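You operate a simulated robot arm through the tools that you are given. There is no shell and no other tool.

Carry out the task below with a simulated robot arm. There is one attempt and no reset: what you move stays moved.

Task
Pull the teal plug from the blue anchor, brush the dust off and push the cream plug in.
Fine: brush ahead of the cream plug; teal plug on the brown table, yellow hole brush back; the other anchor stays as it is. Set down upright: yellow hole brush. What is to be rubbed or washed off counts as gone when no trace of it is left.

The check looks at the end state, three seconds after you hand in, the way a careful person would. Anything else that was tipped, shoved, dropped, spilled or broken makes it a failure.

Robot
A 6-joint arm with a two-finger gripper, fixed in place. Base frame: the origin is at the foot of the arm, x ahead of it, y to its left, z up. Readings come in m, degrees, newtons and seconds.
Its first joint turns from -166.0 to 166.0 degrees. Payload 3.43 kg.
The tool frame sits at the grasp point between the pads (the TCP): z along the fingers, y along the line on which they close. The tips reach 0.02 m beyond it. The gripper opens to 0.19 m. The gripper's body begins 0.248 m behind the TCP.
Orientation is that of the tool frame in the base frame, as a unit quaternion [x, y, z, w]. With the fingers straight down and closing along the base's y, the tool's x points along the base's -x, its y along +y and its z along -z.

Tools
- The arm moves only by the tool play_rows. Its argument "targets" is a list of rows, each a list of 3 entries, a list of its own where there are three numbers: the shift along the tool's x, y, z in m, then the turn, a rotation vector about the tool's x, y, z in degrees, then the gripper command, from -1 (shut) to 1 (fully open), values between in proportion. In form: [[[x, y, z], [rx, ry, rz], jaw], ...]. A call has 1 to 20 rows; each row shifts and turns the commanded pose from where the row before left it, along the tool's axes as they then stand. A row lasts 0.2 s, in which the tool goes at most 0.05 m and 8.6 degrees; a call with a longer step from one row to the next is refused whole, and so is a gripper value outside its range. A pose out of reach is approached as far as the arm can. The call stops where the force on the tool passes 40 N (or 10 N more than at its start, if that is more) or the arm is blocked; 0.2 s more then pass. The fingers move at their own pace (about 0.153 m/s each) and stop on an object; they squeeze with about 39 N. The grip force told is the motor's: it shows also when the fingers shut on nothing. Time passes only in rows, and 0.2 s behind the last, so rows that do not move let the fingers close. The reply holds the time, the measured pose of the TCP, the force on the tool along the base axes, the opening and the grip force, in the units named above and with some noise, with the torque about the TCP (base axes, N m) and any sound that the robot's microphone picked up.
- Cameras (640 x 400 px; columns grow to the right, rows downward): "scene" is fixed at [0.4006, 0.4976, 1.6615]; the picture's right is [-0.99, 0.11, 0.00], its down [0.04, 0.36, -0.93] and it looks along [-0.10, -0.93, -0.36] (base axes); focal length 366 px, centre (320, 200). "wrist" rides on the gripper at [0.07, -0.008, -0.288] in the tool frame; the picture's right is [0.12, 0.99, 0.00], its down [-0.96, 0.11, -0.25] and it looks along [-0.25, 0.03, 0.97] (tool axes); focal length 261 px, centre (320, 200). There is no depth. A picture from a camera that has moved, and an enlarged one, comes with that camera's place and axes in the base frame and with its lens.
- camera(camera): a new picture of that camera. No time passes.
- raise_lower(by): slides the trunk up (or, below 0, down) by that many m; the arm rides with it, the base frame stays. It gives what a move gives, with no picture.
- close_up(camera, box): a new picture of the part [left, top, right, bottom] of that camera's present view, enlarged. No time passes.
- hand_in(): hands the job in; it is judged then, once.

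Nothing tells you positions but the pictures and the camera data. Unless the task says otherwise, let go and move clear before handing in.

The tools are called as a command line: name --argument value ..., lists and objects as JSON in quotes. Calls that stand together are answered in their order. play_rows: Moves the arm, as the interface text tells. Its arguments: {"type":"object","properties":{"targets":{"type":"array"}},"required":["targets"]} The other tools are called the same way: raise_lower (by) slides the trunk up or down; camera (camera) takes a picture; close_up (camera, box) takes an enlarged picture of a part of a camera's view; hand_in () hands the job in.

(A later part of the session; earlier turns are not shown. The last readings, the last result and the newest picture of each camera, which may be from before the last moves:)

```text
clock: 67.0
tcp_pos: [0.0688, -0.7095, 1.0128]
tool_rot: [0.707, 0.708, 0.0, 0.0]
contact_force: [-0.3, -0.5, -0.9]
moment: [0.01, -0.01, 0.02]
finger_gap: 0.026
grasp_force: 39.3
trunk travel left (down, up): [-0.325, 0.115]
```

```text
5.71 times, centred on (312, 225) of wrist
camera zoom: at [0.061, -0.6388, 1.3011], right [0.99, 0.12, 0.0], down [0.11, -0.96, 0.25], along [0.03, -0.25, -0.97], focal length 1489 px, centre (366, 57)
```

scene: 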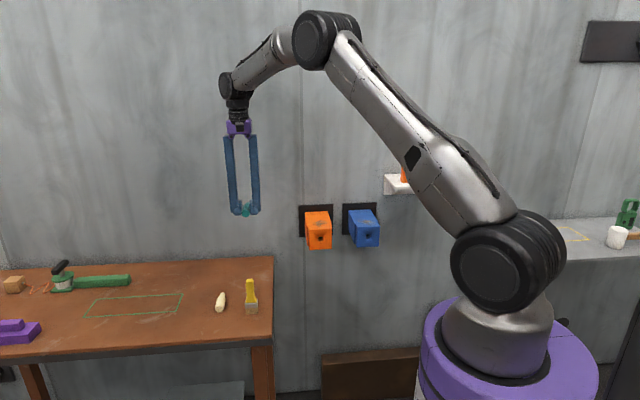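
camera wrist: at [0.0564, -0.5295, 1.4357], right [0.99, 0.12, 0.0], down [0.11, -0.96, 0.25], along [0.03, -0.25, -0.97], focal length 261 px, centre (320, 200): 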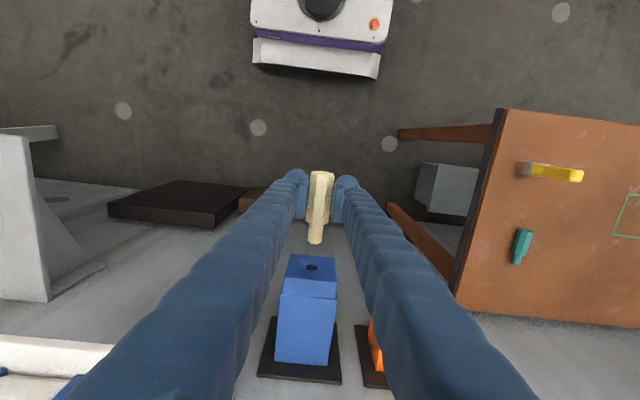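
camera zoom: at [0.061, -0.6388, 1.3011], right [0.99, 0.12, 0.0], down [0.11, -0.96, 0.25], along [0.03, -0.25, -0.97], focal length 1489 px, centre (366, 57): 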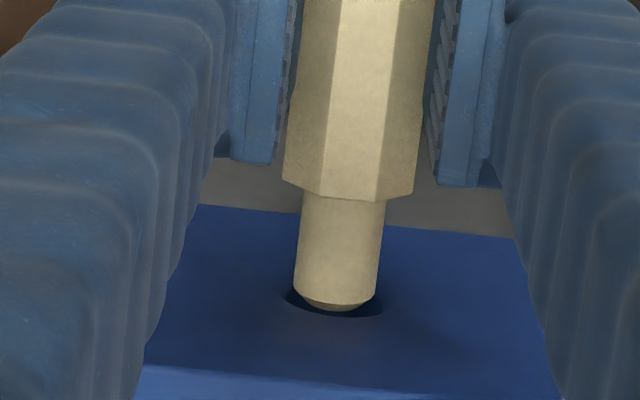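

The tip is entering the hole with no contact force. I keep pushing in.

play_rows --targets '[[[-0.003, 0, 0], [0, 0, 0], -1], [[0, 0, 0], [0, 0, 0], -1]]'

play_rows --targets '[[[-0.003, 0, 0], [0, 0, 0], -1], [[0, 0, 0], [0, 0, 0], -1]]'

close_up --camera "wrist" --box '[272, 180, 352, 250]'

close_up --camera "scene" --box '[345, 215, 393, 260]'

```text
clock: 67.6
tcp_pos: [0.0689, -0.7133, 1.0128]
tool_rot: [0.707, 0.707, 0.001, -0.001]
contact_force: [0.6, 0.4, -0.6]
moment: [0.0, 0.02, -0.02]
finger_gap: 0.0257
grasp_force: 38.7
trunk travel left (down, up): [-0.325, 0.115]
```

```text
clock: 68.2
tcp_pos: [0.068, -0.7162, 1.013]
tool_rot: [0.707, 0.708, 0.0, 0.0]
contact_force: [0.2, 0.9, -0.4]
moment: [0.01, -0.03, 0.01]
finger_gap: 0.0257
grasp_force: 39.2
trunk travel left (down, up): [-0.325, 0.115]
```

```text
5.71 times, centred on (312, 215) of wrist
camera zoom: at [0.0605, -0.6453, 1.3008], right [0.99, 0.12, 0.0], down [0.11, -0.96, 0.25], along [0.03, -0.25, -0.97], focal length 1489 px, centre (366, 114)
```

zoom: 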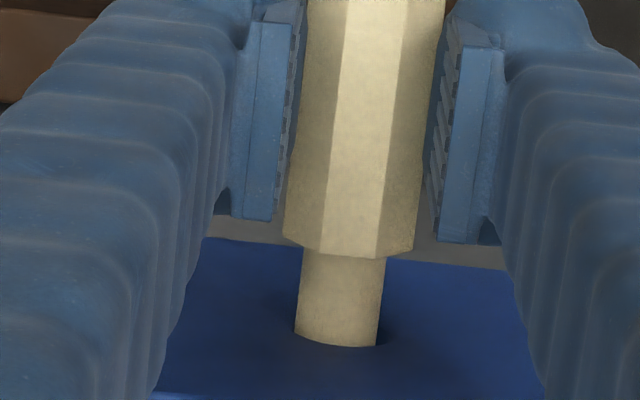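

```text
8.89 times, centred on (369, 238) of scene
camera zoom: at [0.4006, 0.4976, 1.6615], right [-0.99, 0.11, 0.0], down [0.04, 0.36, -0.93], along [-0.1, -0.93, -0.36], focal length 3255 px, centre (-116, -133)
```

zoom: 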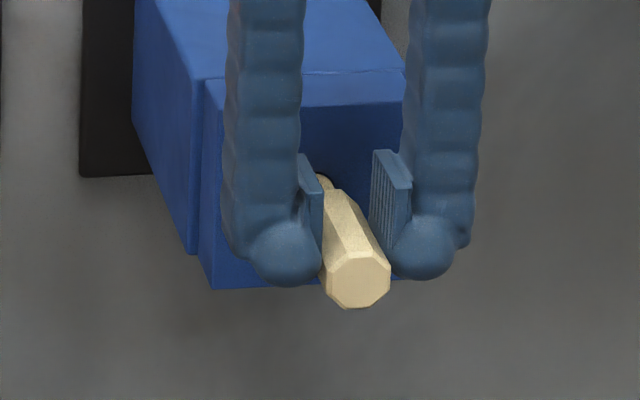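

The pin is inside the hole; a slight gap shows on the right, so I shift +0.7 mm in x and continue pushing.

play_rows --targets '[[[-0.003, 0.0007, 0], [0, 0, 0], -1], [[-0.003, 0, 0], [0, 0, 0], -1], [[0, 0, 0], [0, 0, 0], -1]]'

play_rows --targets '[[[-0.003, 0, 0], [0, 0, 0], -1], [[-0.002, 0, 0], [0, 0, 0], -1], [[0, 0, 0], [0, 0, 0], -1]]'

close_up --camera "wrist" --box '[272, 180, 352, 250]'

close_up --camera "scene" --box '[345, 215, 393, 260]'

```text
clock: 69.0
tcp_pos: [0.0706, -0.7218, 1.0117]
tool_rot: [0.707, 0.707, 0.0, 0.001]
contact_force: [0.4, 0.2, 0.1]
moment: [-0.01, 0.02, 0.01]
finger_gap: 0.0257
grasp_force: 38.9
trunk travel left (down, up): [-0.325, 0.115]
```

```text
clock: 69.8
tcp_pos: [0.0714, -0.7282, 1.0134]
tool_rot: [0.708, 0.706, -0.001, 0.0]
contact_force: [0.1, -0.2, -0.3]
moment: [0.01, -0.01, 0.01]
finger_gap: 0.0258
grasp_force: 39.0
trunk travel left (down, up): [-0.325, 0.115]
```

```text
5.71 times, centred on (312, 215) of wrist
camera zoom: at [0.0614, -0.6564, 1.3008], right [0.99, 0.12, 0.0], down [0.11, -0.96, 0.25], along [0.03, -0.25, -0.97], focal length 1489 px, centre (366, 114)
```

zoom: 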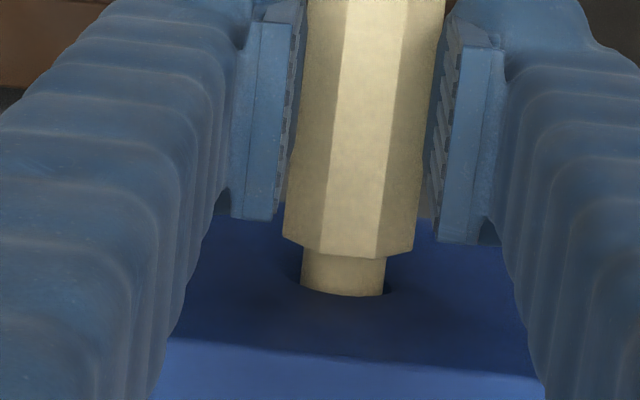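

```text
8.89 times, centred on (369, 238) of scene
camera zoom: at [0.4006, 0.4976, 1.6615], right [-0.99, 0.11, 0.0], down [0.04, 0.36, -0.93], along [-0.1, -0.93, -0.36], focal length 3255 px, centre (-116, -133)
```

zoom: 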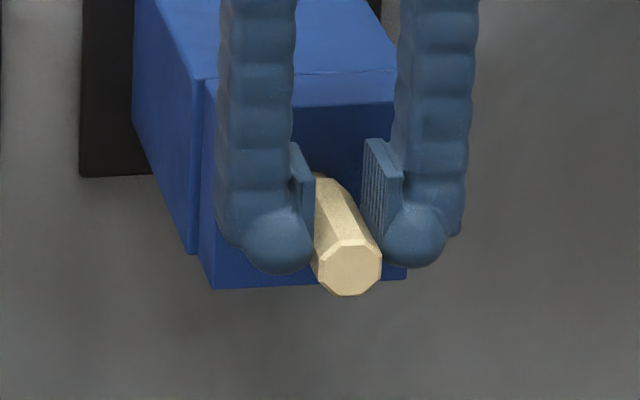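

Sliding in smoothly, about 1 cm of pin still showing. I continue to the stop.

play_rows --targets '[[[-0.003, 0, 0], [0, 0, 0], -1], [[-0.002, 0, 0], [0, 0, 0], -1], [[0, 0, 0], [0, 0, 0], -1]]'

play_rows --targets '[[[-0.002, 0, 0], [0, 0, 0], -1], [[0, 0, 0], [0, 0, 0], -1]]'

close_up --camera "wrist" --box '[272, 180, 352, 250]'

close_up --camera "scene" --box '[345, 215, 393, 260]'

```text
clock: 70.6
tcp_pos: [0.0688, -0.7316, 1.0128]
tool_rot: [0.707, 0.707, 0.0, 0.0]
contact_force: [0.5, 0.1, 0.0]
moment: [0.01, 0.0, 0.0]
finger_gap: 0.0259
grasp_force: 38.9
trunk travel left (down, up): [-0.325, 0.115]
```

```text
clock: 71.2
tcp_pos: [0.0699, -0.7332, 1.0123]
tool_rot: [0.707, 0.707, 0.0, 0.0]
contact_force: [-0.3, 0.0, -0.6]
moment: [-0.01, 0.01, -0.01]
finger_gap: 0.0257
grasp_force: 39.1
trunk travel left (down, up): [-0.325, 0.115]
```

```text
5.71 times, centred on (312, 215) of wrist
camera zoom: at [0.0615, -0.6625, 1.3004], right [0.99, 0.12, 0.0], down [0.11, -0.96, 0.25], along [0.03, -0.25, -0.97], focal length 1489 px, centre (366, 114)
```

zoom: 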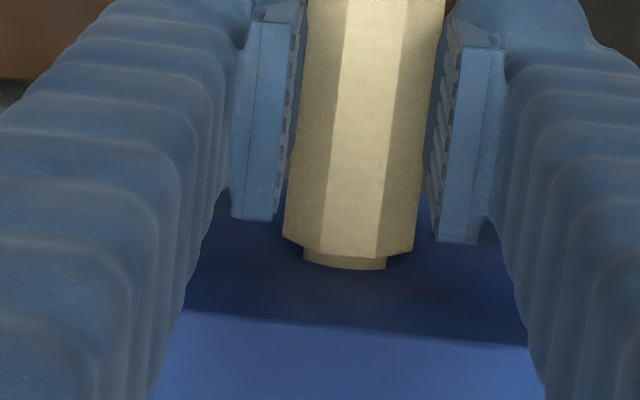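

```text
8.89 times, centred on (369, 238) of scene
camera zoom: at [0.4006, 0.4976, 1.6615], right [-0.99, 0.11, 0.0], down [0.04, 0.36, -0.93], along [-0.1, -0.93, -0.36], focal length 3255 px, centre (-116, -133)
```

zoom: 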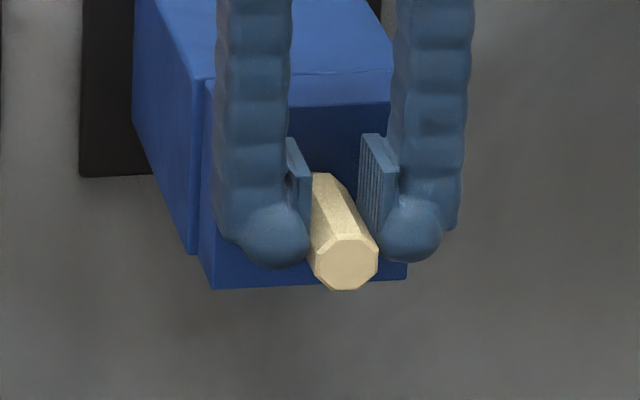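

A few millimetres remain. I continue in 1.5–2 mm steps until the shoulder seats.

play_rows --targets '[[[-0.002, 0, 0], [0, 0, 0], -1], [[0, 0, 0], [0, 0, 0], -1]]'

play_rows --targets '[[[-0.0015, 0, 0], [0, 0, 0], -1], [[0, 0, 0], [0, 0, 0], -1]]'

play_rows --targets '[[[-0.0015, 0, 0], [0, 0, 0], -1], [[0, 0, 0], [0, 0, 0], -1]]'

close_up --camera "wrist" --box '[272, 180, 352, 250]'

```text
clock: 71.8
tcp_pos: [0.0698, -0.7329, 1.0121]
tool_rot: [0.707, 0.707, 0.001, -0.001]
contact_force: [0.2, 11.3, 0.9]
moment: [0.11, -0.02, 0.0]
finger_gap: 0.0258
grasp_force: 39.3
trunk travel left (down, up): [-0.325, 0.115]
```

```text
clock: 72.4
tcp_pos: [0.0699, -0.7324, 1.011]
tool_rot: [0.707, 0.707, 0.002, -0.001]
contact_force: [0.3, 28.5, 3.9]
moment: [0.19, -0.01, -0.01]
finger_gap: 0.0257
grasp_force: 38.6
trunk travel left (down, up): [-0.325, 0.115]
```

```text
clock: 73.0
tcp_pos: [0.0691, -0.7353, 1.0121]
tool_rot: [0.707, 0.707, 0.001, -0.002]
contact_force: [0.1, 29.0, -7.8]
moment: [0.31, -0.01, 0.0]
finger_gap: 0.0261
grasp_force: 39.5
trunk travel left (down, up): [-0.325, 0.115]
```

```text
5.71 times, centred on (312, 215) of wrist
camera zoom: at [0.0616, -0.6655, 1.3008], right [0.99, 0.12, 0.0], down [0.11, -0.96, 0.24], along [0.03, -0.24, -0.97], focal length 1489 px, centre (366, 114)
```

zoom: 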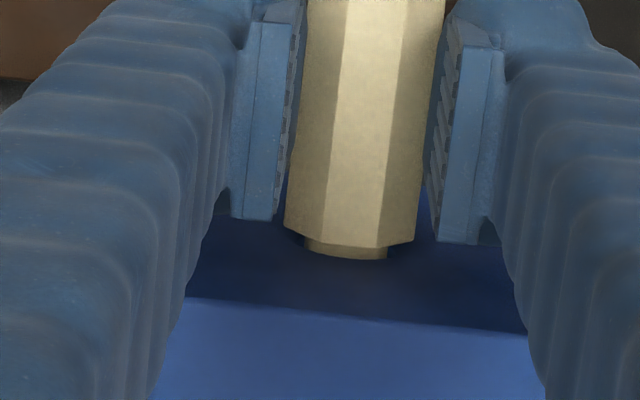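

The push meets a firm stop (about 29 N) around TCP y=-0.733. I compare the cream handle's end position with where the teal plug's end was.

close_up --camera "scene" --box '[310, 180, 430, 255]'

close_up --camera "scene" --box '[280, 180, 440, 280]'

close_up --camera "wrist" --box '[256, 150, 384, 250]'

```text
5.33 times, centred on (370, 218) of scene
camera zoom: at [0.4006, 0.4976, 1.6615], right [-0.99, 0.11, 0.0], down [0.04, 0.36, -0.93], along [-0.1, -0.93, -0.36], focal length 1953 px, centre (53, 107)
```

zoom: 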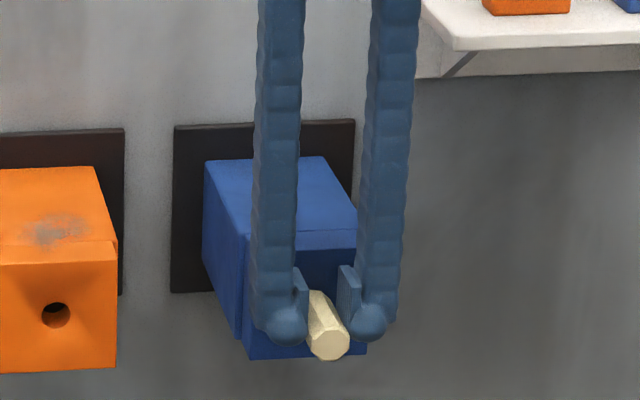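

```text
4.00 times, centred on (360, 230) of scene
camera zoom: at [0.4006, 0.4976, 1.6615], right [-0.99, 0.11, 0.0], down [0.04, 0.36, -0.93], along [-0.1, -0.93, -0.36], focal length 1465 px, centre (160, 80)
```

zoom: 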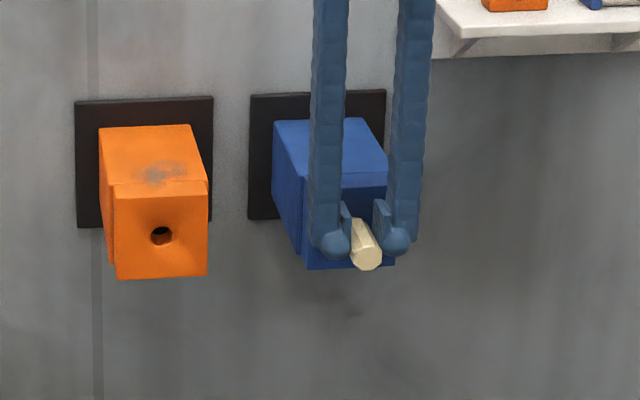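

```text
4.00 times, centred on (320, 200) of wrist
camera zoom: at [0.0616, -0.6655, 1.3008], right [0.99, 0.12, 0.0], down [0.11, -0.96, 0.24], along [0.03, -0.24, -0.97], focal length 1043 px, centre (320, 200)
```

zoom: 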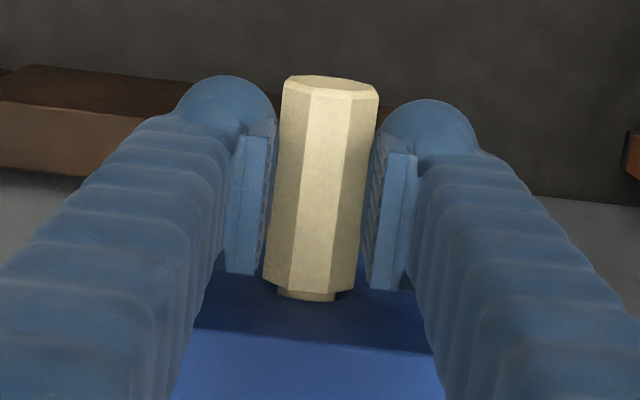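

The stop comes about 3 mm before the handle is flush, likely from slight misalignment in the grip. I relax the push, release so the plug can self-centre in its hole, and inspect.

play_rows --targets '[[[0.003, 0, 0], [0, 0, 0], -1], [[0.0015, 0, 0], [0, 0, 0], -1], [[0, 0, 0], [0, 0, 0], -1]]'

close_up --camera "wrist" --box '[272, 180, 352, 250]'

```text
clock: 73.8
tcp_pos: [0.0703, -0.7355, 1.0111]
tool_rot: [0.706, 0.708, -0.001, 0.001]
contact_force: [-1.0, 5.8, -15.4]
moment: [0.28, 0.02, -0.02]
finger_gap: 0.0258
grasp_force: 38.7
trunk travel left (down, up): [-0.325, 0.115]
```

```text
5.71 times, centred on (312, 215) of wrist
camera zoom: at [0.0615, -0.6642, 1.3006], right [0.99, 0.12, 0.0], down [0.11, -0.96, 0.25], along [0.03, -0.25, -0.97], focal length 1489 px, centre (366, 114)
```

zoom: 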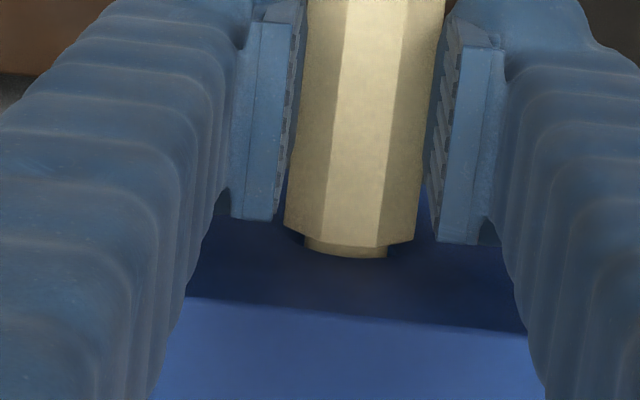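

The tool feels a 15 N downward reaction, so the plug is held slightly too high. I lower 1.5 mm to relieve it.

play_rows --targets '[[[0, 0, 0.0015], [0, 0, 0], -1], [[0, 0, 0], [0, 0, 0], -1]]'

play_rows --targets '[[[0, 0, 0], [0, 0, 0], -1]]'

```text
clock: 74.4
tcp_pos: [0.0708, -0.7348, 1.0127]
tool_rot: [0.707, 0.707, -0.001, 0.001]
contact_force: [-1.0, 3.4, 1.4]
moment: [0.02, 0.03, -0.05]
finger_gap: 0.0258
grasp_force: 39.1
trunk travel left (down, up): [-0.325, 0.115]
```

```text
clock: 74.8
tcp_pos: [0.0688, -0.7348, 1.0123]
tool_rot: [0.707, 0.707, -0.001, 0.0]
contact_force: [-1.2, -0.3, 6.0]
moment: [-0.06, 0.05, 0.02]
finger_gap: 0.0257
grasp_force: 39.0
trunk travel left (down, up): [-0.325, 0.115]
```

Forces are near zero now. I try pushing again at this height.

play_rows --targets '[[[-0.0015, 0, -0.0004], [0, 0, 0], -1], [[-0.0015, 0, 0], [0, 0, 0], -1], [[0, 0, 0], [0, 0, 0], -1]]'

close_up --camera "wrist" --box '[272, 180, 352, 250]'

```text
clock: 75.6
tcp_pos: [0.0692, -0.7357, 1.0124]
tool_rot: [0.707, 0.707, 0.0, 0.0]
contact_force: [-1.6, 10.6, 10.6]
moment: [-0.08, 0.0, 0.01]
finger_gap: 0.0256
grasp_force: 39.0
trunk travel left (down, up): [-0.325, 0.115]
```

```text
5.71 times, centred on (312, 215) of wrist
camera zoom: at [0.0615, -0.665, 1.3006], right [0.99, 0.12, 0.0], down [0.11, -0.96, 0.25], along [0.03, -0.24, -0.97], focal length 1489 px, centre (366, 114)
```

zoom: 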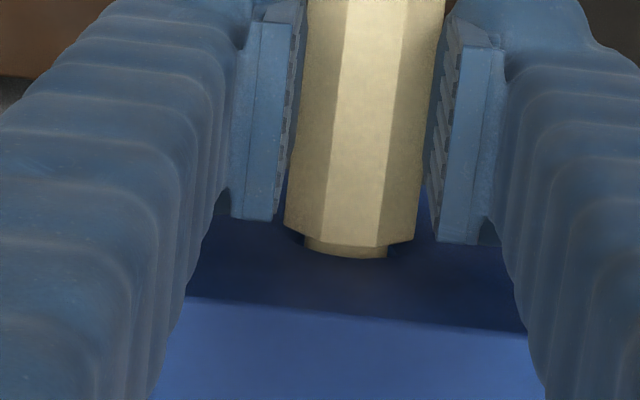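

Still blocked. I relax the push, and release the plug gently to see how it sits by itself.

play_rows --targets '[[[0.002, 0, -0.0006], [0, 0, 0], -1], [[0, 0, 0], [0, 0, 0], -0.76], [[0, 0, 0], [0, 0, 0], -0.735], [[0, 0, 0], [0, 0, 0], -0.72], [[0, 0, 0], [0, 0, 0], -0.7], [[0, 0, 0], [0, 0, 0], -0.65], [[0, 0, 0], [0, 0, 0], -0.55], [[0, 0, 0], [0, 0, 0], -0.4], [[0, 0, 0], [0, 0, 0], -0.3], [[0, 0, 0], [0, 0, 0], -0.3]]'

close_up --camera "wrist" --box '[256, 150, 384, 250]'

close_up --camera "scene" --box '[345, 215, 393, 260]'

```text
clock: 77.8
tcp_pos: [0.0701, -0.7345, 1.0125]
tool_rot: [0.707, 0.707, 0.0, 0.0]
contact_force: [-0.3, 0.8, 0.2]
moment: [-0.02, -0.01, 0.0]
finger_gap: 0.0664
grasp_force: 0.1
trunk travel left (down, up): [-0.325, 0.115]
```

```text
4.00 times, centred on (320, 200) of wrist
camera zoom: at [0.0622, -0.6643, 1.3005], right [0.99, 0.12, 0.0], down [0.11, -0.96, 0.25], along [0.03, -0.25, -0.97], focal length 1043 px, centre (320, 200)
```

zoom: 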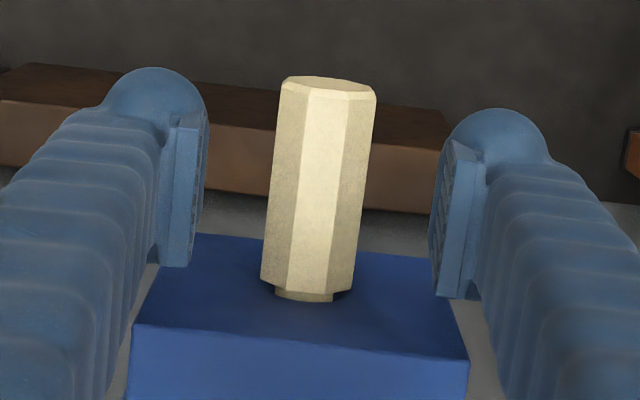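

```text
8.89 times, centred on (369, 238) of scene
camera zoom: at [0.4006, 0.4976, 1.6615], right [-0.99, 0.11, 0.0], down [0.04, 0.36, -0.93], along [-0.1, -0.93, -0.36], focal length 3255 px, centre (-116, -133)
```

zoom: 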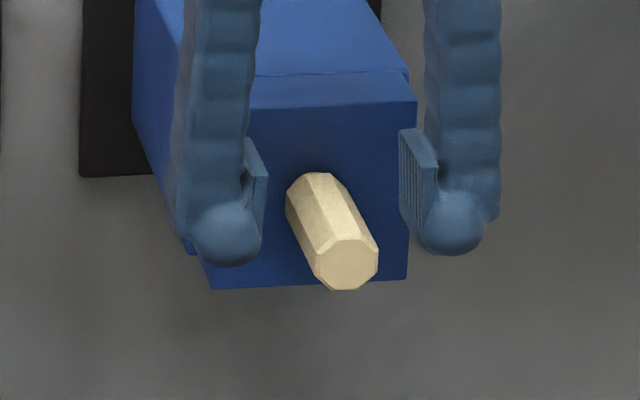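

The cream plug sits straight in the hole by itself. I raise the gripper to the same pose from which I had viewed the seated teal plug, to compare insertion depth.

play_rows --targets '[[[0, 0, -0.03], [0, 0, 0], -0.3], [[0.0015, 0.0005, -0.0307], [0, 0, 0], -0.2], [[0, 0, 0], [0, 0, 0], -0.2], [[0, 0, 0], [0, 0, 0], -0.2]]'

close_up --camera "wrist" --box '[256, 130, 384, 210]'

close_up --camera "scene" --box '[310, 180, 430, 255]'

close_up --camera "scene" --box '[280, 180, 440, 280]'

```text
clock: 78.8
tcp_pos: [0.0697, -0.7341, 1.0715]
tool_rot: [0.707, 0.707, 0.0, 0.0]
contact_force: [-0.3, 0.2, 1.0]
moment: [0.02, 0.01, 0.0]
finger_gap: 0.0761
grasp_force: 0.0
trunk travel left (down, up): [-0.325, 0.115]
```

```text
5.00 times, centred on (320, 170) of wrist
camera zoom: at [0.0616, -0.6625, 1.3601], right [0.99, 0.12, 0.0], down [0.11, -0.96, 0.25], along [0.03, -0.25, -0.97], focal length 1303 px, centre (320, 350)
```

zoom: 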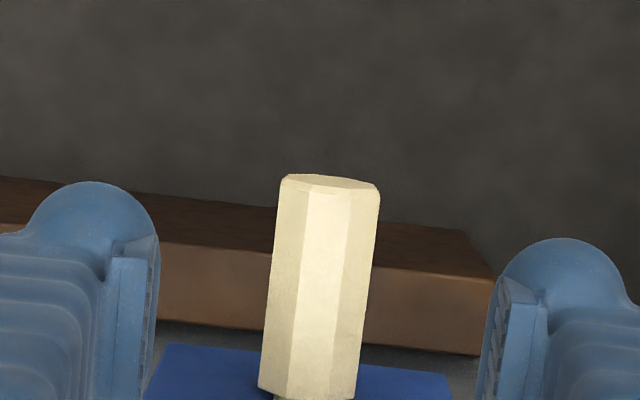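

```text
5.33 times, centred on (370, 218) of scene
camera zoom: at [0.4006, 0.4976, 1.6615], right [-0.99, 0.11, 0.0], down [0.04, 0.36, -0.93], along [-0.1, -0.93, -0.36], focal length 1953 px, centre (53, 107)
```

zoom: 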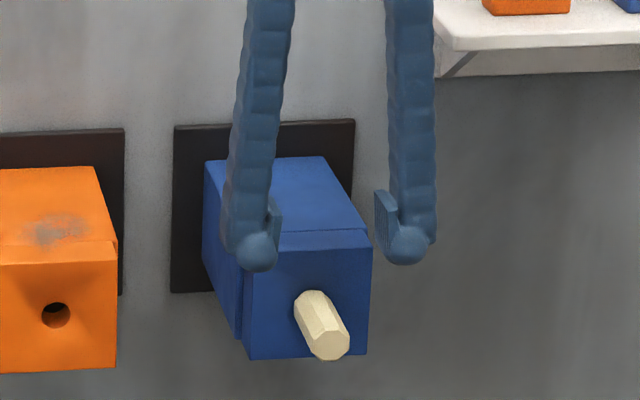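

```text
4.00 times, centred on (360, 230) of scene
camera zoom: at [0.4006, 0.4976, 1.6615], right [-0.99, 0.11, 0.0], down [0.04, 0.36, -0.93], along [-0.1, -0.93, -0.36], focal length 1465 px, centre (160, 80)
```

zoom: 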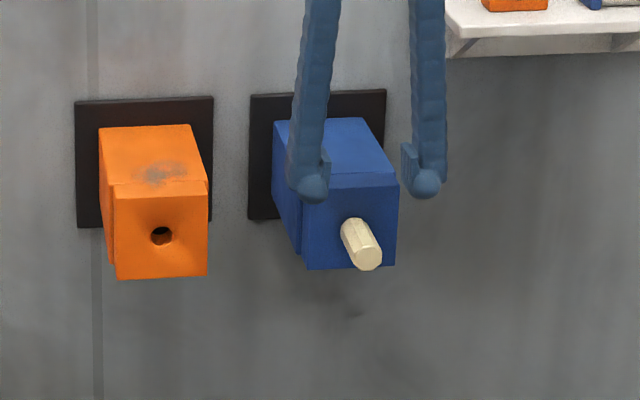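

The cream plug stands about 2–3 mm further out than the teal one did. I back away, close the jaws, and will push on its end face so it can centre itself.

play_rows --targets '[[[0, 0, -0.03], [0, 0, 0], -0.2], [[0.04, 0, 0], [0, 0, 0], -0.4], [[0.04, 0, 0], [0, 0, 0], -0.6], [[0, 0, 0], [0, 0, 0], -0.8], [[0, 0, 0.03], [0, 0, 0], -1], [[0, 0, 0.04], [0, 0, 0], -1], [[0, 0, 0.027], [0, 0, 0], -1], [[0, 0, 0], [0, 0, 0], -1]]'

close_up --camera "wrist" --box '[256, 170, 384, 270]'

close_up --camera "scene" --box '[345, 215, 393, 260]'

```text
clock: 80.6
tcp_pos: [0.0691, -0.6544, 1.0068]
tool_rot: [0.707, 0.707, 0.0, -0.001]
contact_force: [-1.1, -0.5, 0.5]
moment: [0.0, -0.03, -0.03]
finger_gap: 0.0002
grasp_force: 34.0
trunk travel left (down, up): [-0.325, 0.115]
```

```text
4.00 times, centred on (320, 220) of wrist
camera zoom: at [0.0614, -0.5841, 1.2943], right [0.99, 0.12, 0.0], down [0.11, -0.96, 0.25], along [0.03, -0.25, -0.97], focal length 1043 px, centre (320, 120)
```

zoom: 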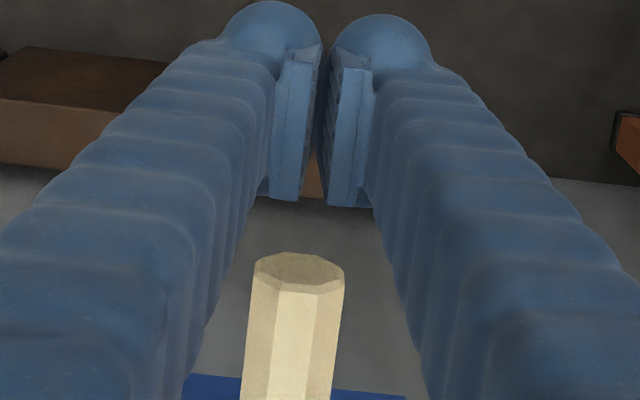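

```text
8.89 times, centred on (369, 238) of scene
camera zoom: at [0.4006, 0.4976, 1.6615], right [-0.99, 0.11, 0.0], down [0.04, 0.36, -0.93], along [-0.1, -0.93, -0.36], focal length 3255 px, centre (-116, -133)
```

zoom: 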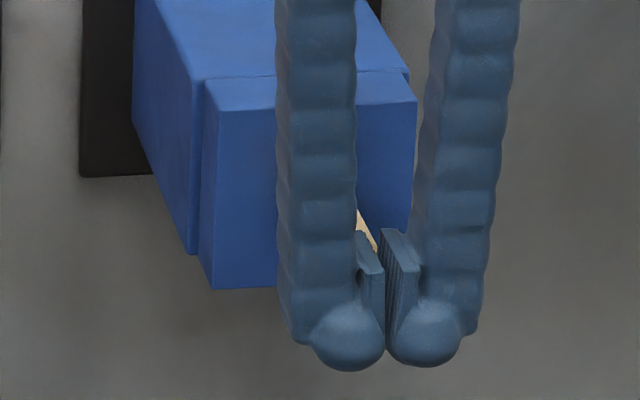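

The closed pads line up behind the plug's end face. I advance until contact.

play_rows --targets '[[[-0.01, 0, 0], [0, 0, 0], -1], [[-0.008, 0, 0], [0, 0, 0], -1], [[0, 0, 0], [0, 0, 0], -1]]'

play_rows --targets '[[[-0.003, 0, 0], [0, 0, 0], -1], [[0, 0, 0], [0, 0, 0], -1]]'

play_rows --targets '[[[-0.003, 0, 0], [0, 0, 0], -1], [[0, 0, 0], [0, 0, 0], -1]]'

close_up --camera "wrist" --box '[256, 170, 384, 270]'

```text
clock: 81.4
tcp_pos: [0.0698, -0.6723, 1.0061]
tool_rot: [0.707, 0.707, 0.0, 0.0]
contact_force: [0.0, -0.4, 0.1]
moment: [0.02, 0.01, 0.0]
finger_gap: 0.0
grasp_force: 34.2
trunk travel left (down, up): [-0.325, 0.115]
```

```text
clock: 82.0
tcp_pos: [0.0707, -0.676, 1.0062]
tool_rot: [0.707, 0.707, 0.0, 0.0]
contact_force: [0.0, -0.1, -0.2]
moment: [0.01, -0.01, -0.01]
finger_gap: 0.0
grasp_force: 34.1
trunk travel left (down, up): [-0.325, 0.115]
```

```text
clock: 82.6
tcp_pos: [0.0705, -0.6786, 1.0068]
tool_rot: [0.707, 0.707, 0.0, -0.001]
contact_force: [-0.3, -0.4, -0.2]
moment: [-0.01, 0.0, -0.01]
finger_gap: 0.0001
grasp_force: 34.5
trunk travel left (down, up): [-0.325, 0.115]
```

```text
4.00 times, centred on (320, 220) of wrist
camera zoom: at [0.0618, -0.607, 1.2942], right [0.99, 0.12, 0.0], down [0.11, -0.96, 0.25], along [0.03, -0.25, -0.97], focal length 1043 px, centre (320, 120)
```

zoom: 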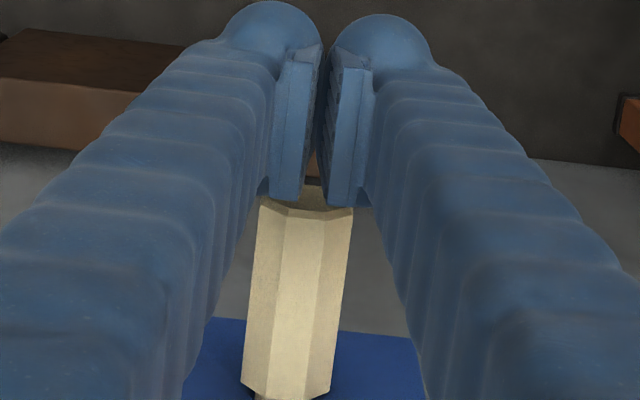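

Nearly touching the end face. Continuing in 1.5–2 mm steps.

play_rows --targets '[[[-0.002, 0, 0], [0, 0, 0], -1], [[0, 0, 0], [0, 0, 0], -1]]'

play_rows --targets '[[[-0.0015, 0, 0], [0, 0, 0], -1], [[0, 0, 0], [0, 0, 0], -1]]'

play_rows --targets '[[[-0.0015, 0, 0], [0, 0, 0], -1], [[0, 0, 0], [0, 0, 0], -1]]'

close_up --camera "wrist" --box '[256, 190, 384, 290]'

```text
clock: 83.2
tcp_pos: [0.0704, -0.6796, 1.0063]
tool_rot: [0.707, 0.707, 0.001, 0.001]
contact_force: [-0.6, 0.3, -0.9]
moment: [0.0, 0.01, 0.0]
finger_gap: 0.0002
grasp_force: 34.6
trunk travel left (down, up): [-0.325, 0.115]
```

```text
clock: 83.8
tcp_pos: [0.0706, -0.6807, 1.0069]
tool_rot: [0.707, 0.707, 0.0, -0.001]
contact_force: [0.3, 0.7, -0.1]
moment: [0.02, 0.01, -0.02]
finger_gap: 0.0001
grasp_force: 34.5
trunk travel left (down, up): [-0.325, 0.115]
```

```text
clock: 84.4
tcp_pos: [0.0719, -0.6812, 1.006]
tool_rot: [0.708, 0.707, 0.0, 0.0]
contact_force: [0.2, 1.1, 0.7]
moment: [0.03, 0.03, 0.02]
finger_gap: 0.0061
grasp_force: 34.4
trunk travel left (down, up): [-0.325, 0.115]
```

```text
4.00 times, centred on (320, 240) of wrist
camera zoom: at [0.0624, -0.6114, 1.2941], right [0.99, 0.12, 0.0], down [0.11, -0.96, 0.25], along [0.03, -0.25, -0.97], focal length 1043 px, centre (320, 40)
```

zoom: 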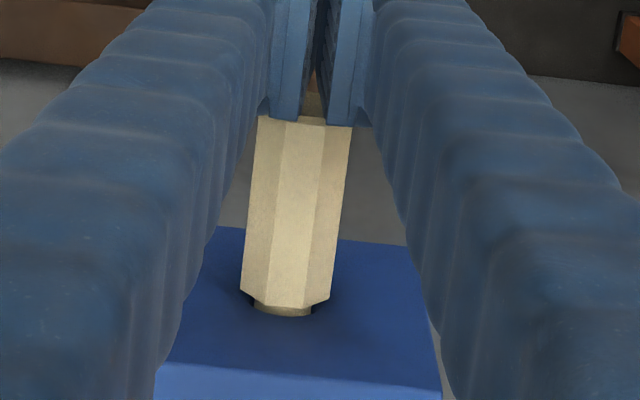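

The reading shows the jaws being wedged slightly apart by the plug's end. I back off a little and look, rather than force it this way.

play_rows --targets '[[[0.01, 0, 0], [0, 0, 0], -1], [[0.01, 0, 0], [0, 0, 0], -1], [[0, 0, 0], [0, 0, 0], -1]]'

close_up --camera "wrist" --box '[256, 190, 384, 290]'

close_up --camera "scene" --box '[345, 215, 393, 260]'

```text
clock: 85.2
tcp_pos: [0.071, -0.6627, 1.0055]
tool_rot: [0.707, 0.707, 0.0, 0.0]
contact_force: [1.0, -0.2, 0.1]
moment: [0.01, 0.04, -0.01]
finger_gap: 0.0
grasp_force: 33.8
trunk travel left (down, up): [-0.325, 0.115]
```

```text
4.00 times, centred on (320, 240) of wrist
camera zoom: at [0.0627, -0.5915, 1.2934], right [0.99, 0.12, 0.0], down [0.11, -0.96, 0.25], along [0.03, -0.25, -0.97], focal length 1043 px, centre (320, 40)
```

zoom: 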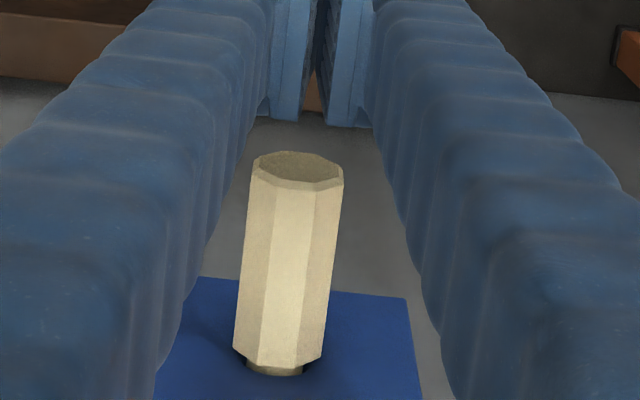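

```text
8.89 times, centred on (369, 238) of scene
camera zoom: at [0.4006, 0.4976, 1.6615], right [-0.99, 0.11, 0.0], down [0.04, 0.36, -0.93], along [-0.1, -0.93, -0.36], focal length 3255 px, centre (-116, -133)
```

zoom: 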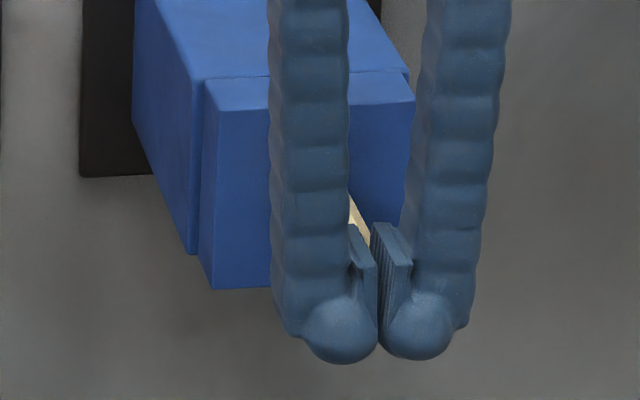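

The closed pads form a V that the plug's end wedges into. Instead I'll open slightly and push with the flank of a single finger centred on the plug (TCP x shifted +38 mm).

play_rows --targets '[[[0.005, 0, 0], [0, 0, 0], -0.37], [[0, 0.02, 0], [0, 0, 0], -0.37], [[0, 0.018, 0], [0, 0, 0], -0.37], [[0, 0, 0], [0, 0, 0], -0.37], [[0, 0, 0], [0, 0, 0], -0.37]]'

close_up --camera "wrist" --box '[226, 170, 386, 290]'

close_up --camera "scene" --box '[330, 200, 410, 270]'

```text
clock: 86.4
tcp_pos: [0.1087, -0.6572, 1.0058]
tool_rot: [0.707, 0.707, 0.0, 0.0]
contact_force: [1.0, 0.5, 0.3]
moment: [-0.01, 0.01, -0.03]
finger_gap: 0.0599
grasp_force: 0.1
trunk travel left (down, up): [-0.325, 0.115]
```

```text
3.33 times, centred on (306, 230) of wrist
camera zoom: at [0.1009, -0.5861, 1.2938], right [0.99, 0.12, 0.0], down [0.11, -0.96, 0.25], along [0.03, -0.25, -0.97], focal length 869 px, centre (367, 100)
```

zoom: 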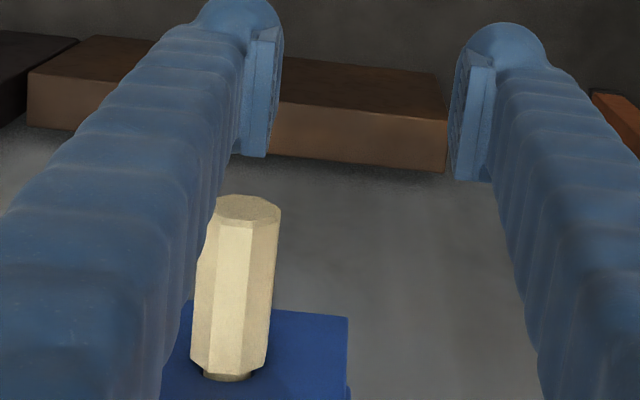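

```text
5.71 times, centred on (370, 235) of scene
camera zoom: at [0.4006, 0.4976, 1.6615], right [-0.99, 0.11, 0.0], down [0.04, 0.36, -0.93], along [-0.1, -0.93, -0.36], focal length 2093 px, centre (34, 0)
```

zoom: 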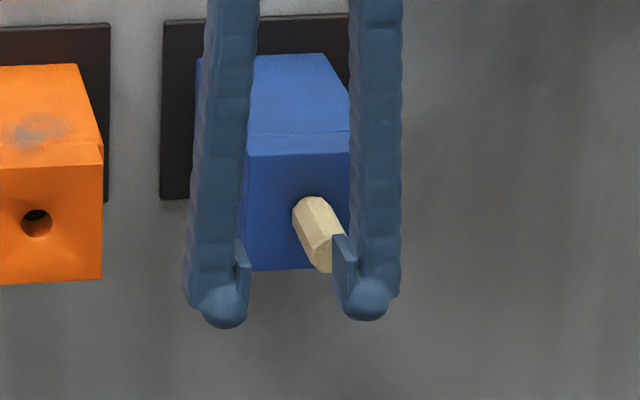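

The pad of the left finger is lined up with the plug's end. I advance to contact and push.

play_rows --targets '[[[-0.01, 0, 0], [0, 0, 0], -0.37], [[-0.008, 0, 0], [0, 0, 0], -0.37], [[-0.003, 0, 0], [0, 0, 0], -0.37], [[0, 0, 0], [0, 0, 0], -0.37]]'

play_rows --targets '[[[-0.002, 0, 0], [0, 0, 0], -0.37], [[0, 0, 0], [0, 0, 0], -0.37]]'

play_rows --targets '[[[-0.0015, 0, 0], [0, 0, 0], -0.37], [[0, 0, 0], [0, 0, 0], -0.37]]'

close_up --camera "wrist" --box '[226, 170, 386, 290]'

```text
clock: 87.4
tcp_pos: [0.1089, -0.6787, 1.0056]
tool_rot: [0.707, 0.707, 0.0, 0.0]
contact_force: [-0.3, 0.1, -0.2]
moment: [-0.04, -0.02, 0.01]
finger_gap: 0.06
grasp_force: 0.2
trunk travel left (down, up): [-0.325, 0.115]
```

```text
clock: 88.0
tcp_pos: [0.1106, -0.6803, 1.0064]
tool_rot: [0.707, 0.707, 0.001, 0.0]
contact_force: [0.7, -0.4, -0.2]
moment: [-0.01, 0.0, 0.0]
finger_gap: 0.0597
grasp_force: 0.0
trunk travel left (down, up): [-0.325, 0.115]
```

```text
clock: 88.6
tcp_pos: [0.1094, -0.6812, 1.0065]
tool_rot: [0.707, 0.707, -0.001, -0.001]
contact_force: [-0.3, -0.4, 0.5]
moment: [-0.02, 0.01, -0.01]
finger_gap: 0.06
grasp_force: 0.0
trunk travel left (down, up): [-0.325, 0.115]
```

```text
3.33 times, centred on (306, 230) of wrist
camera zoom: at [0.1009, -0.6112, 1.2946], right [0.99, 0.12, 0.0], down [0.11, -0.96, 0.25], along [0.03, -0.25, -0.97], focal length 869 px, centre (367, 100)
```

zoom: 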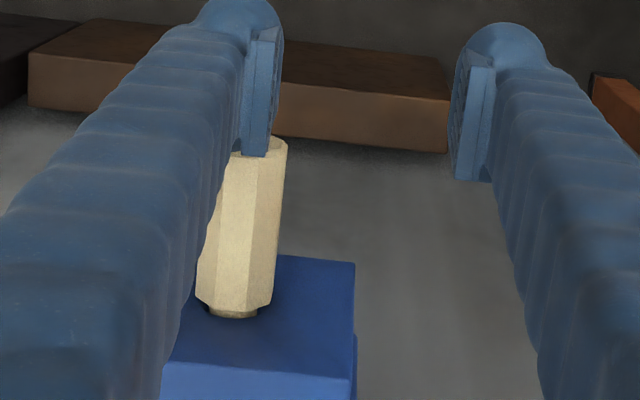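

play_rows --targets '[[[-0.0015, 0, 0], [0, 0, 0], -0.37], [[0, 0, 0], [0, 0, 0], -0.37]]'

play_rows --targets '[[[-0.0015, 0, 0], [0, 0, 0], -0.37], [[0, 0, 0], [0, 0, 0], -0.37]]'

play_rows --targets '[[[-0.0015, 0, 0], [0, 0, 0], -0.37], [[0, 0, 0], [0, 0, 0], -0.37]]'

close_up --camera "wrist" --box '[226, 170, 386, 290]'

close_up --camera "scene" --box '[330, 200, 410, 270]'

```text
clock: 89.2
tcp_pos: [0.1091, -0.6833, 1.0062]
tool_rot: [0.707, 0.707, 0.001, -0.001]
contact_force: [-0.2, 5.4, 0.7]
moment: [0.05, 0.02, -0.25]
finger_gap: 0.0599
grasp_force: 0.0
trunk travel left (down, up): [-0.325, 0.115]
```

```text
clock: 89.8
tcp_pos: [0.1087, -0.6831, 1.0055]
tool_rot: [0.708, 0.706, 0.002, 0.0]
contact_force: [0.7, 16.7, 1.8]
moment: [0.09, 0.05, -0.74]
finger_gap: 0.0599
grasp_force: 0.1
trunk travel left (down, up): [-0.325, 0.115]
```

```text
clock: 90.4
tcp_pos: [0.1093, -0.6829, 1.0066]
tool_rot: [0.708, 0.707, 0.002, -0.002]
contact_force: [0.3, 28.3, -1.0]
moment: [0.23, 0.02, -1.15]
finger_gap: 0.0597
grasp_force: 0.1
trunk travel left (down, up): [-0.325, 0.115]
```

```text
3.33 times, centred on (306, 230) of wrist
camera zoom: at [0.1008, -0.6131, 1.2944], right [0.99, 0.12, 0.0], down [0.11, -0.96, 0.24], along [0.03, -0.24, -0.97], focal length 869 px, centre (367, 100)
```

zoom: 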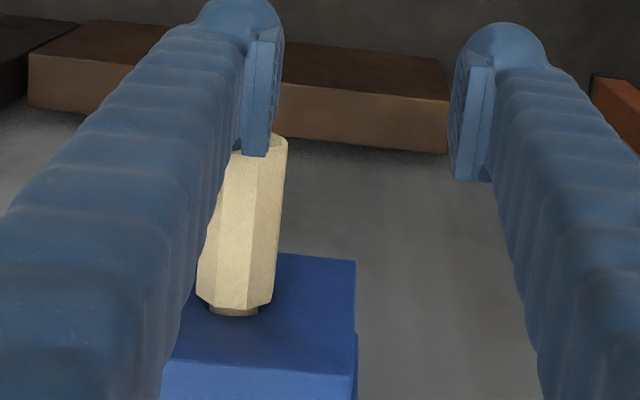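

```text
5.71 times, centred on (370, 235) of scene
camera zoom: at [0.4006, 0.4976, 1.6615], right [-0.99, 0.11, 0.0], down [0.04, 0.36, -0.93], along [-0.1, -0.93, -0.36], focal length 2093 px, centre (34, 0)
```

zoom: 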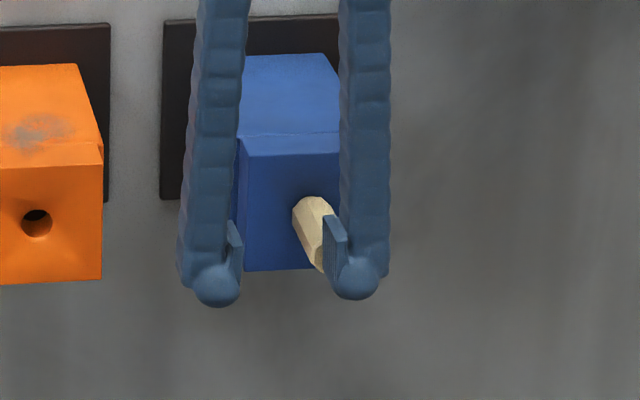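

The plug doesn't move at 28 N; it seems seated on a hard stop. I press a little more (staying below 40 N) to be sure.

play_rows --targets '[[[-0.001, 0, 0], [0, 0, 0], -0.37], [[0, 0, 0], [0, 0, 0], -0.37]]'

close_up --camera "wrist" --box '[256, 210, 320, 260]'

```text
clock: 91.0
tcp_pos: [0.1086, -0.6836, 1.0056]
tool_rot: [0.707, 0.707, 0.0, -0.002]
contact_force: [0.9, 35.0, -1.3]
moment: [0.31, -0.08, -1.43]
finger_gap: 0.0594
grasp_force: 0.1
trunk travel left (down, up): [-0.325, 0.115]
```

```text
8.00 times, centred on (288, 235) of wrist
camera zoom: at [0.1009, -0.6138, 1.2946], right [0.99, 0.12, 0.0], down [0.11, -0.96, 0.24], along [0.03, -0.24, -0.97], focal length 2085 px, centre (576, -80)
```

zoom: 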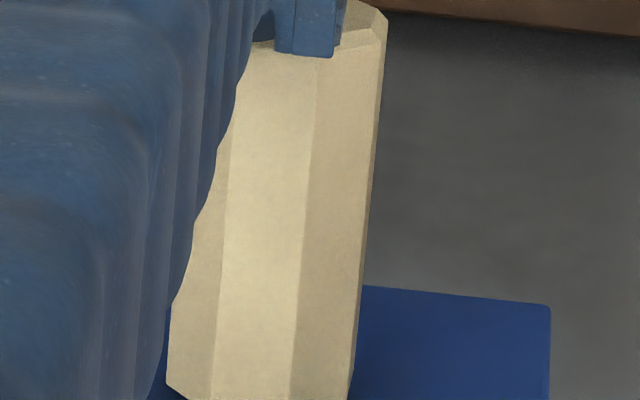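

It's a hard stop at 35 N. I look closely at the root of the handle.

close_up --camera "wrist" --box '[256, 245, 320, 285]'

close_up --camera "scene" --box '[358, 228, 382, 252]'

```text
10.00 times, centred on (288, 265) of wrist
camera zoom: at [0.1009, -0.6138, 1.2946], right [0.99, 0.12, 0.0], down [0.11, -0.96, 0.24], along [0.03, -0.24, -0.97], focal length 2606 px, centre (640, -450)
```

zoom: 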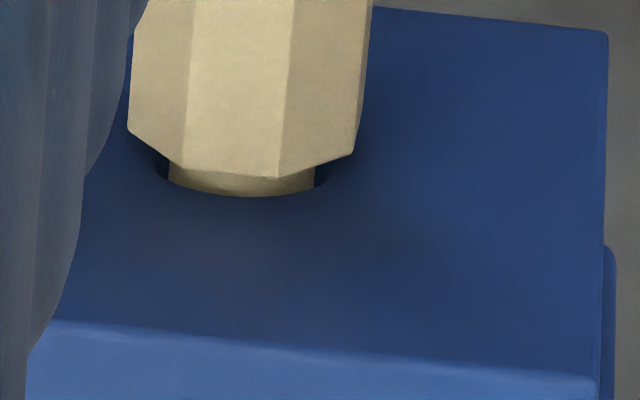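

```text
16.00 times, centred on (370, 240) of scene
camera zoom: at [0.4006, 0.4976, 1.6615], right [-0.99, 0.11, 0.0], down [0.04, 0.36, -0.93], along [-0.1, -0.93, -0.36], focal length 5859 px, centre (-480, -440)
```

zoom: 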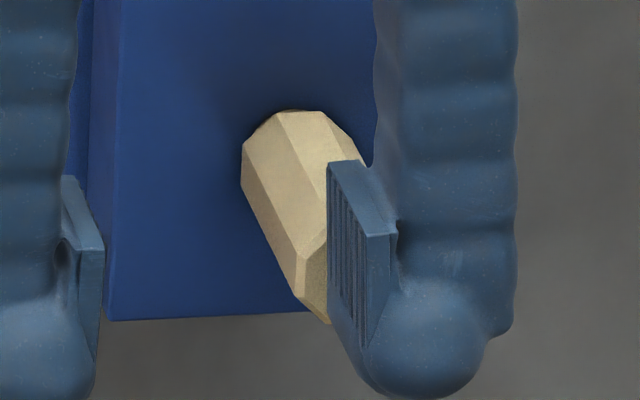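

The stop is solid, but some pin is visible. To judge whether the teal plug sat the same way, I'll go back to the exact starting camera pose and compare views.

play_rows --targets '[[[0.005, 0, 0], [0, 0, 0], -0.37], [[0.02, 0, 0], [0, 0, 0], -0.37], [[0.03, 0, -0.03], [0, 0, 0], -0.37], [[0, 0, -0.045], [0, 0, 0], -0.37], [[0, 0, -0.045], [0, 0, 0], -0.37], [[0, 0, -0.045], [0, 0, 0], -0.37], [[0, 0.0, -0.045], [0, 0, 0], -0.3], [[0, 0.02, -0.045], [0, 0, -8.2], 0], [[0, 0, -0.045], [0, 0, -8.2], 0.3], [[0, 0, -0.045], [0, 0, -8.2], 0.6], [[0, 0, -0.045], [0, 0, -8.2], 1], [[0, 0, -0.035], [0, 0, -8.2], 1], [[0, 0, 0], [0, 0, -8.2], 1], [[0, 0, 0], [0, 0, -8.2], 1], [[0, 0, 0], [0, 0, -8.2], 1], [[0, 0, 0], [0, 0, -8.2], 1], [[0, 0, 0], [0, 0, -8.2], 1], [[0, 0, 0], [0, 0, -8.0], 1], [[0, 0, 0], [0, 0, 0], 1]]'

```text
clock: 95.0
tcp_pos: [0.1291, -0.6334, 1.431]
tool_rot: [-0.001, 1.0, 0.0, 0.0]
contact_force: [0.2, 0.7, 0.6]
moment: [0.02, -0.01, 0.0]
finger_gap: 0.1899
grasp_force: 0.0
trunk travel left (down, up): [-0.325, 0.115]
```

play_rows --targets '[[[-0.0391, 0.0121, -0.0005], [0, 0, 0], 1], [[-0.0391, 0.0121, -0.0005], [0, 0, 0], 1], [[-0.0391, 0.012, -0.0005], [0, 0, 0], 1], [[0, 0, 0], [0, 0, 0], 1], [[0, 0, 0], [0, 0, 0], 1]]'

close_up --camera "wrist" --box '[160, 20, 320, 120]'

close_up --camera "scene" --box '[280, 180, 440, 280]'

close_up --camera "wrist" --box '[240, 60, 304, 100]'

close_up --camera "scene" --box '[356, 225, 380, 249]'

```text
clock: 96.2
tcp_pos: [0.2482, -0.5945, 1.4338]
tool_rot: [0.0, 1.0, -0.001, -0.002]
contact_force: [-0.2, 0.5, -0.2]
moment: [0.03, 0.04, 0.03]
finger_gap: 0.1901
grasp_force: 0.1
trunk travel left (down, up): [-0.325, 0.115]
```

```text
4.00 times, centred on (240, 70) of wrist
camera zoom: at [0.1781, -0.6031, 1.722], right [-0.12, 0.99, 0.0], down [0.96, 0.11, 0.25], along [0.24, 0.03, -0.97], focal length 1043 px, centre (640, 720)
```

zoom: 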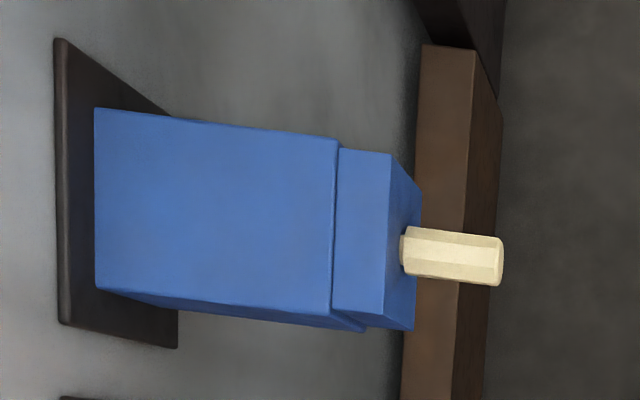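

```text
4.00 times, centred on (360, 230) of scene
camera zoom: at [0.4006, 0.4976, 1.6615], right [-0.99, 0.11, 0.0], down [0.04, 0.36, -0.93], along [-0.1, -0.93, -0.36], focal length 1465 px, centre (160, 80)
```

zoom: 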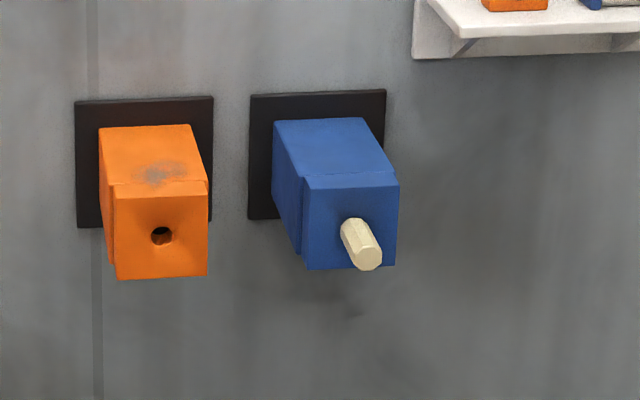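

```text
10.00 times, centred on (272, 80) of wrist
camera zoom: at [0.1781, -0.6031, 1.722], right [-0.12, 0.99, 0.0], down [0.96, 0.11, 0.25], along [0.24, 0.03, -0.97], focal length 2606 px, centre (800, 1400)
```

zoom: 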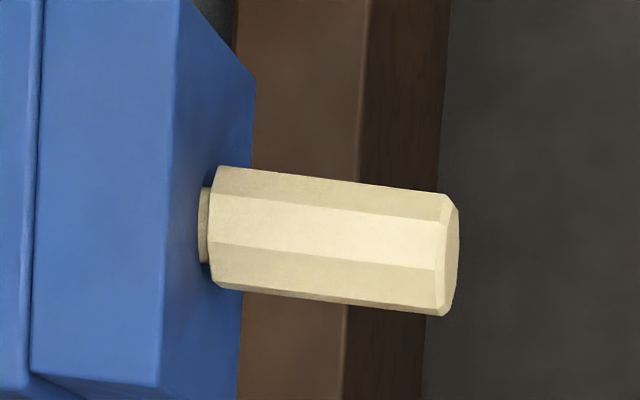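

```text
16.00 times, centred on (368, 237) of scene
camera zoom: at [0.4006, 0.4976, 1.6615], right [-0.99, 0.11, 0.0], down [0.04, 0.36, -0.93], along [-0.1, -0.93, -0.36], focal length 5859 px, centre (-448, -392)
```

zoom: 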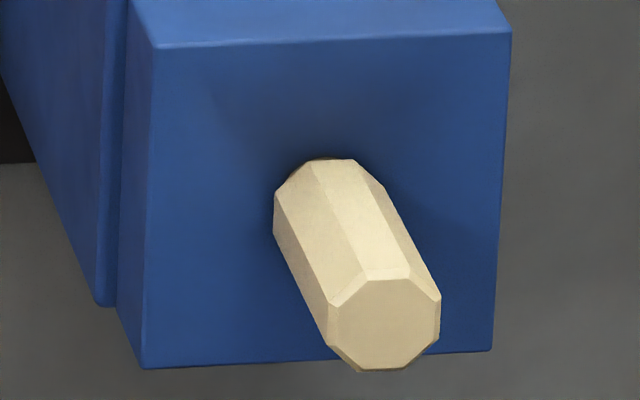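

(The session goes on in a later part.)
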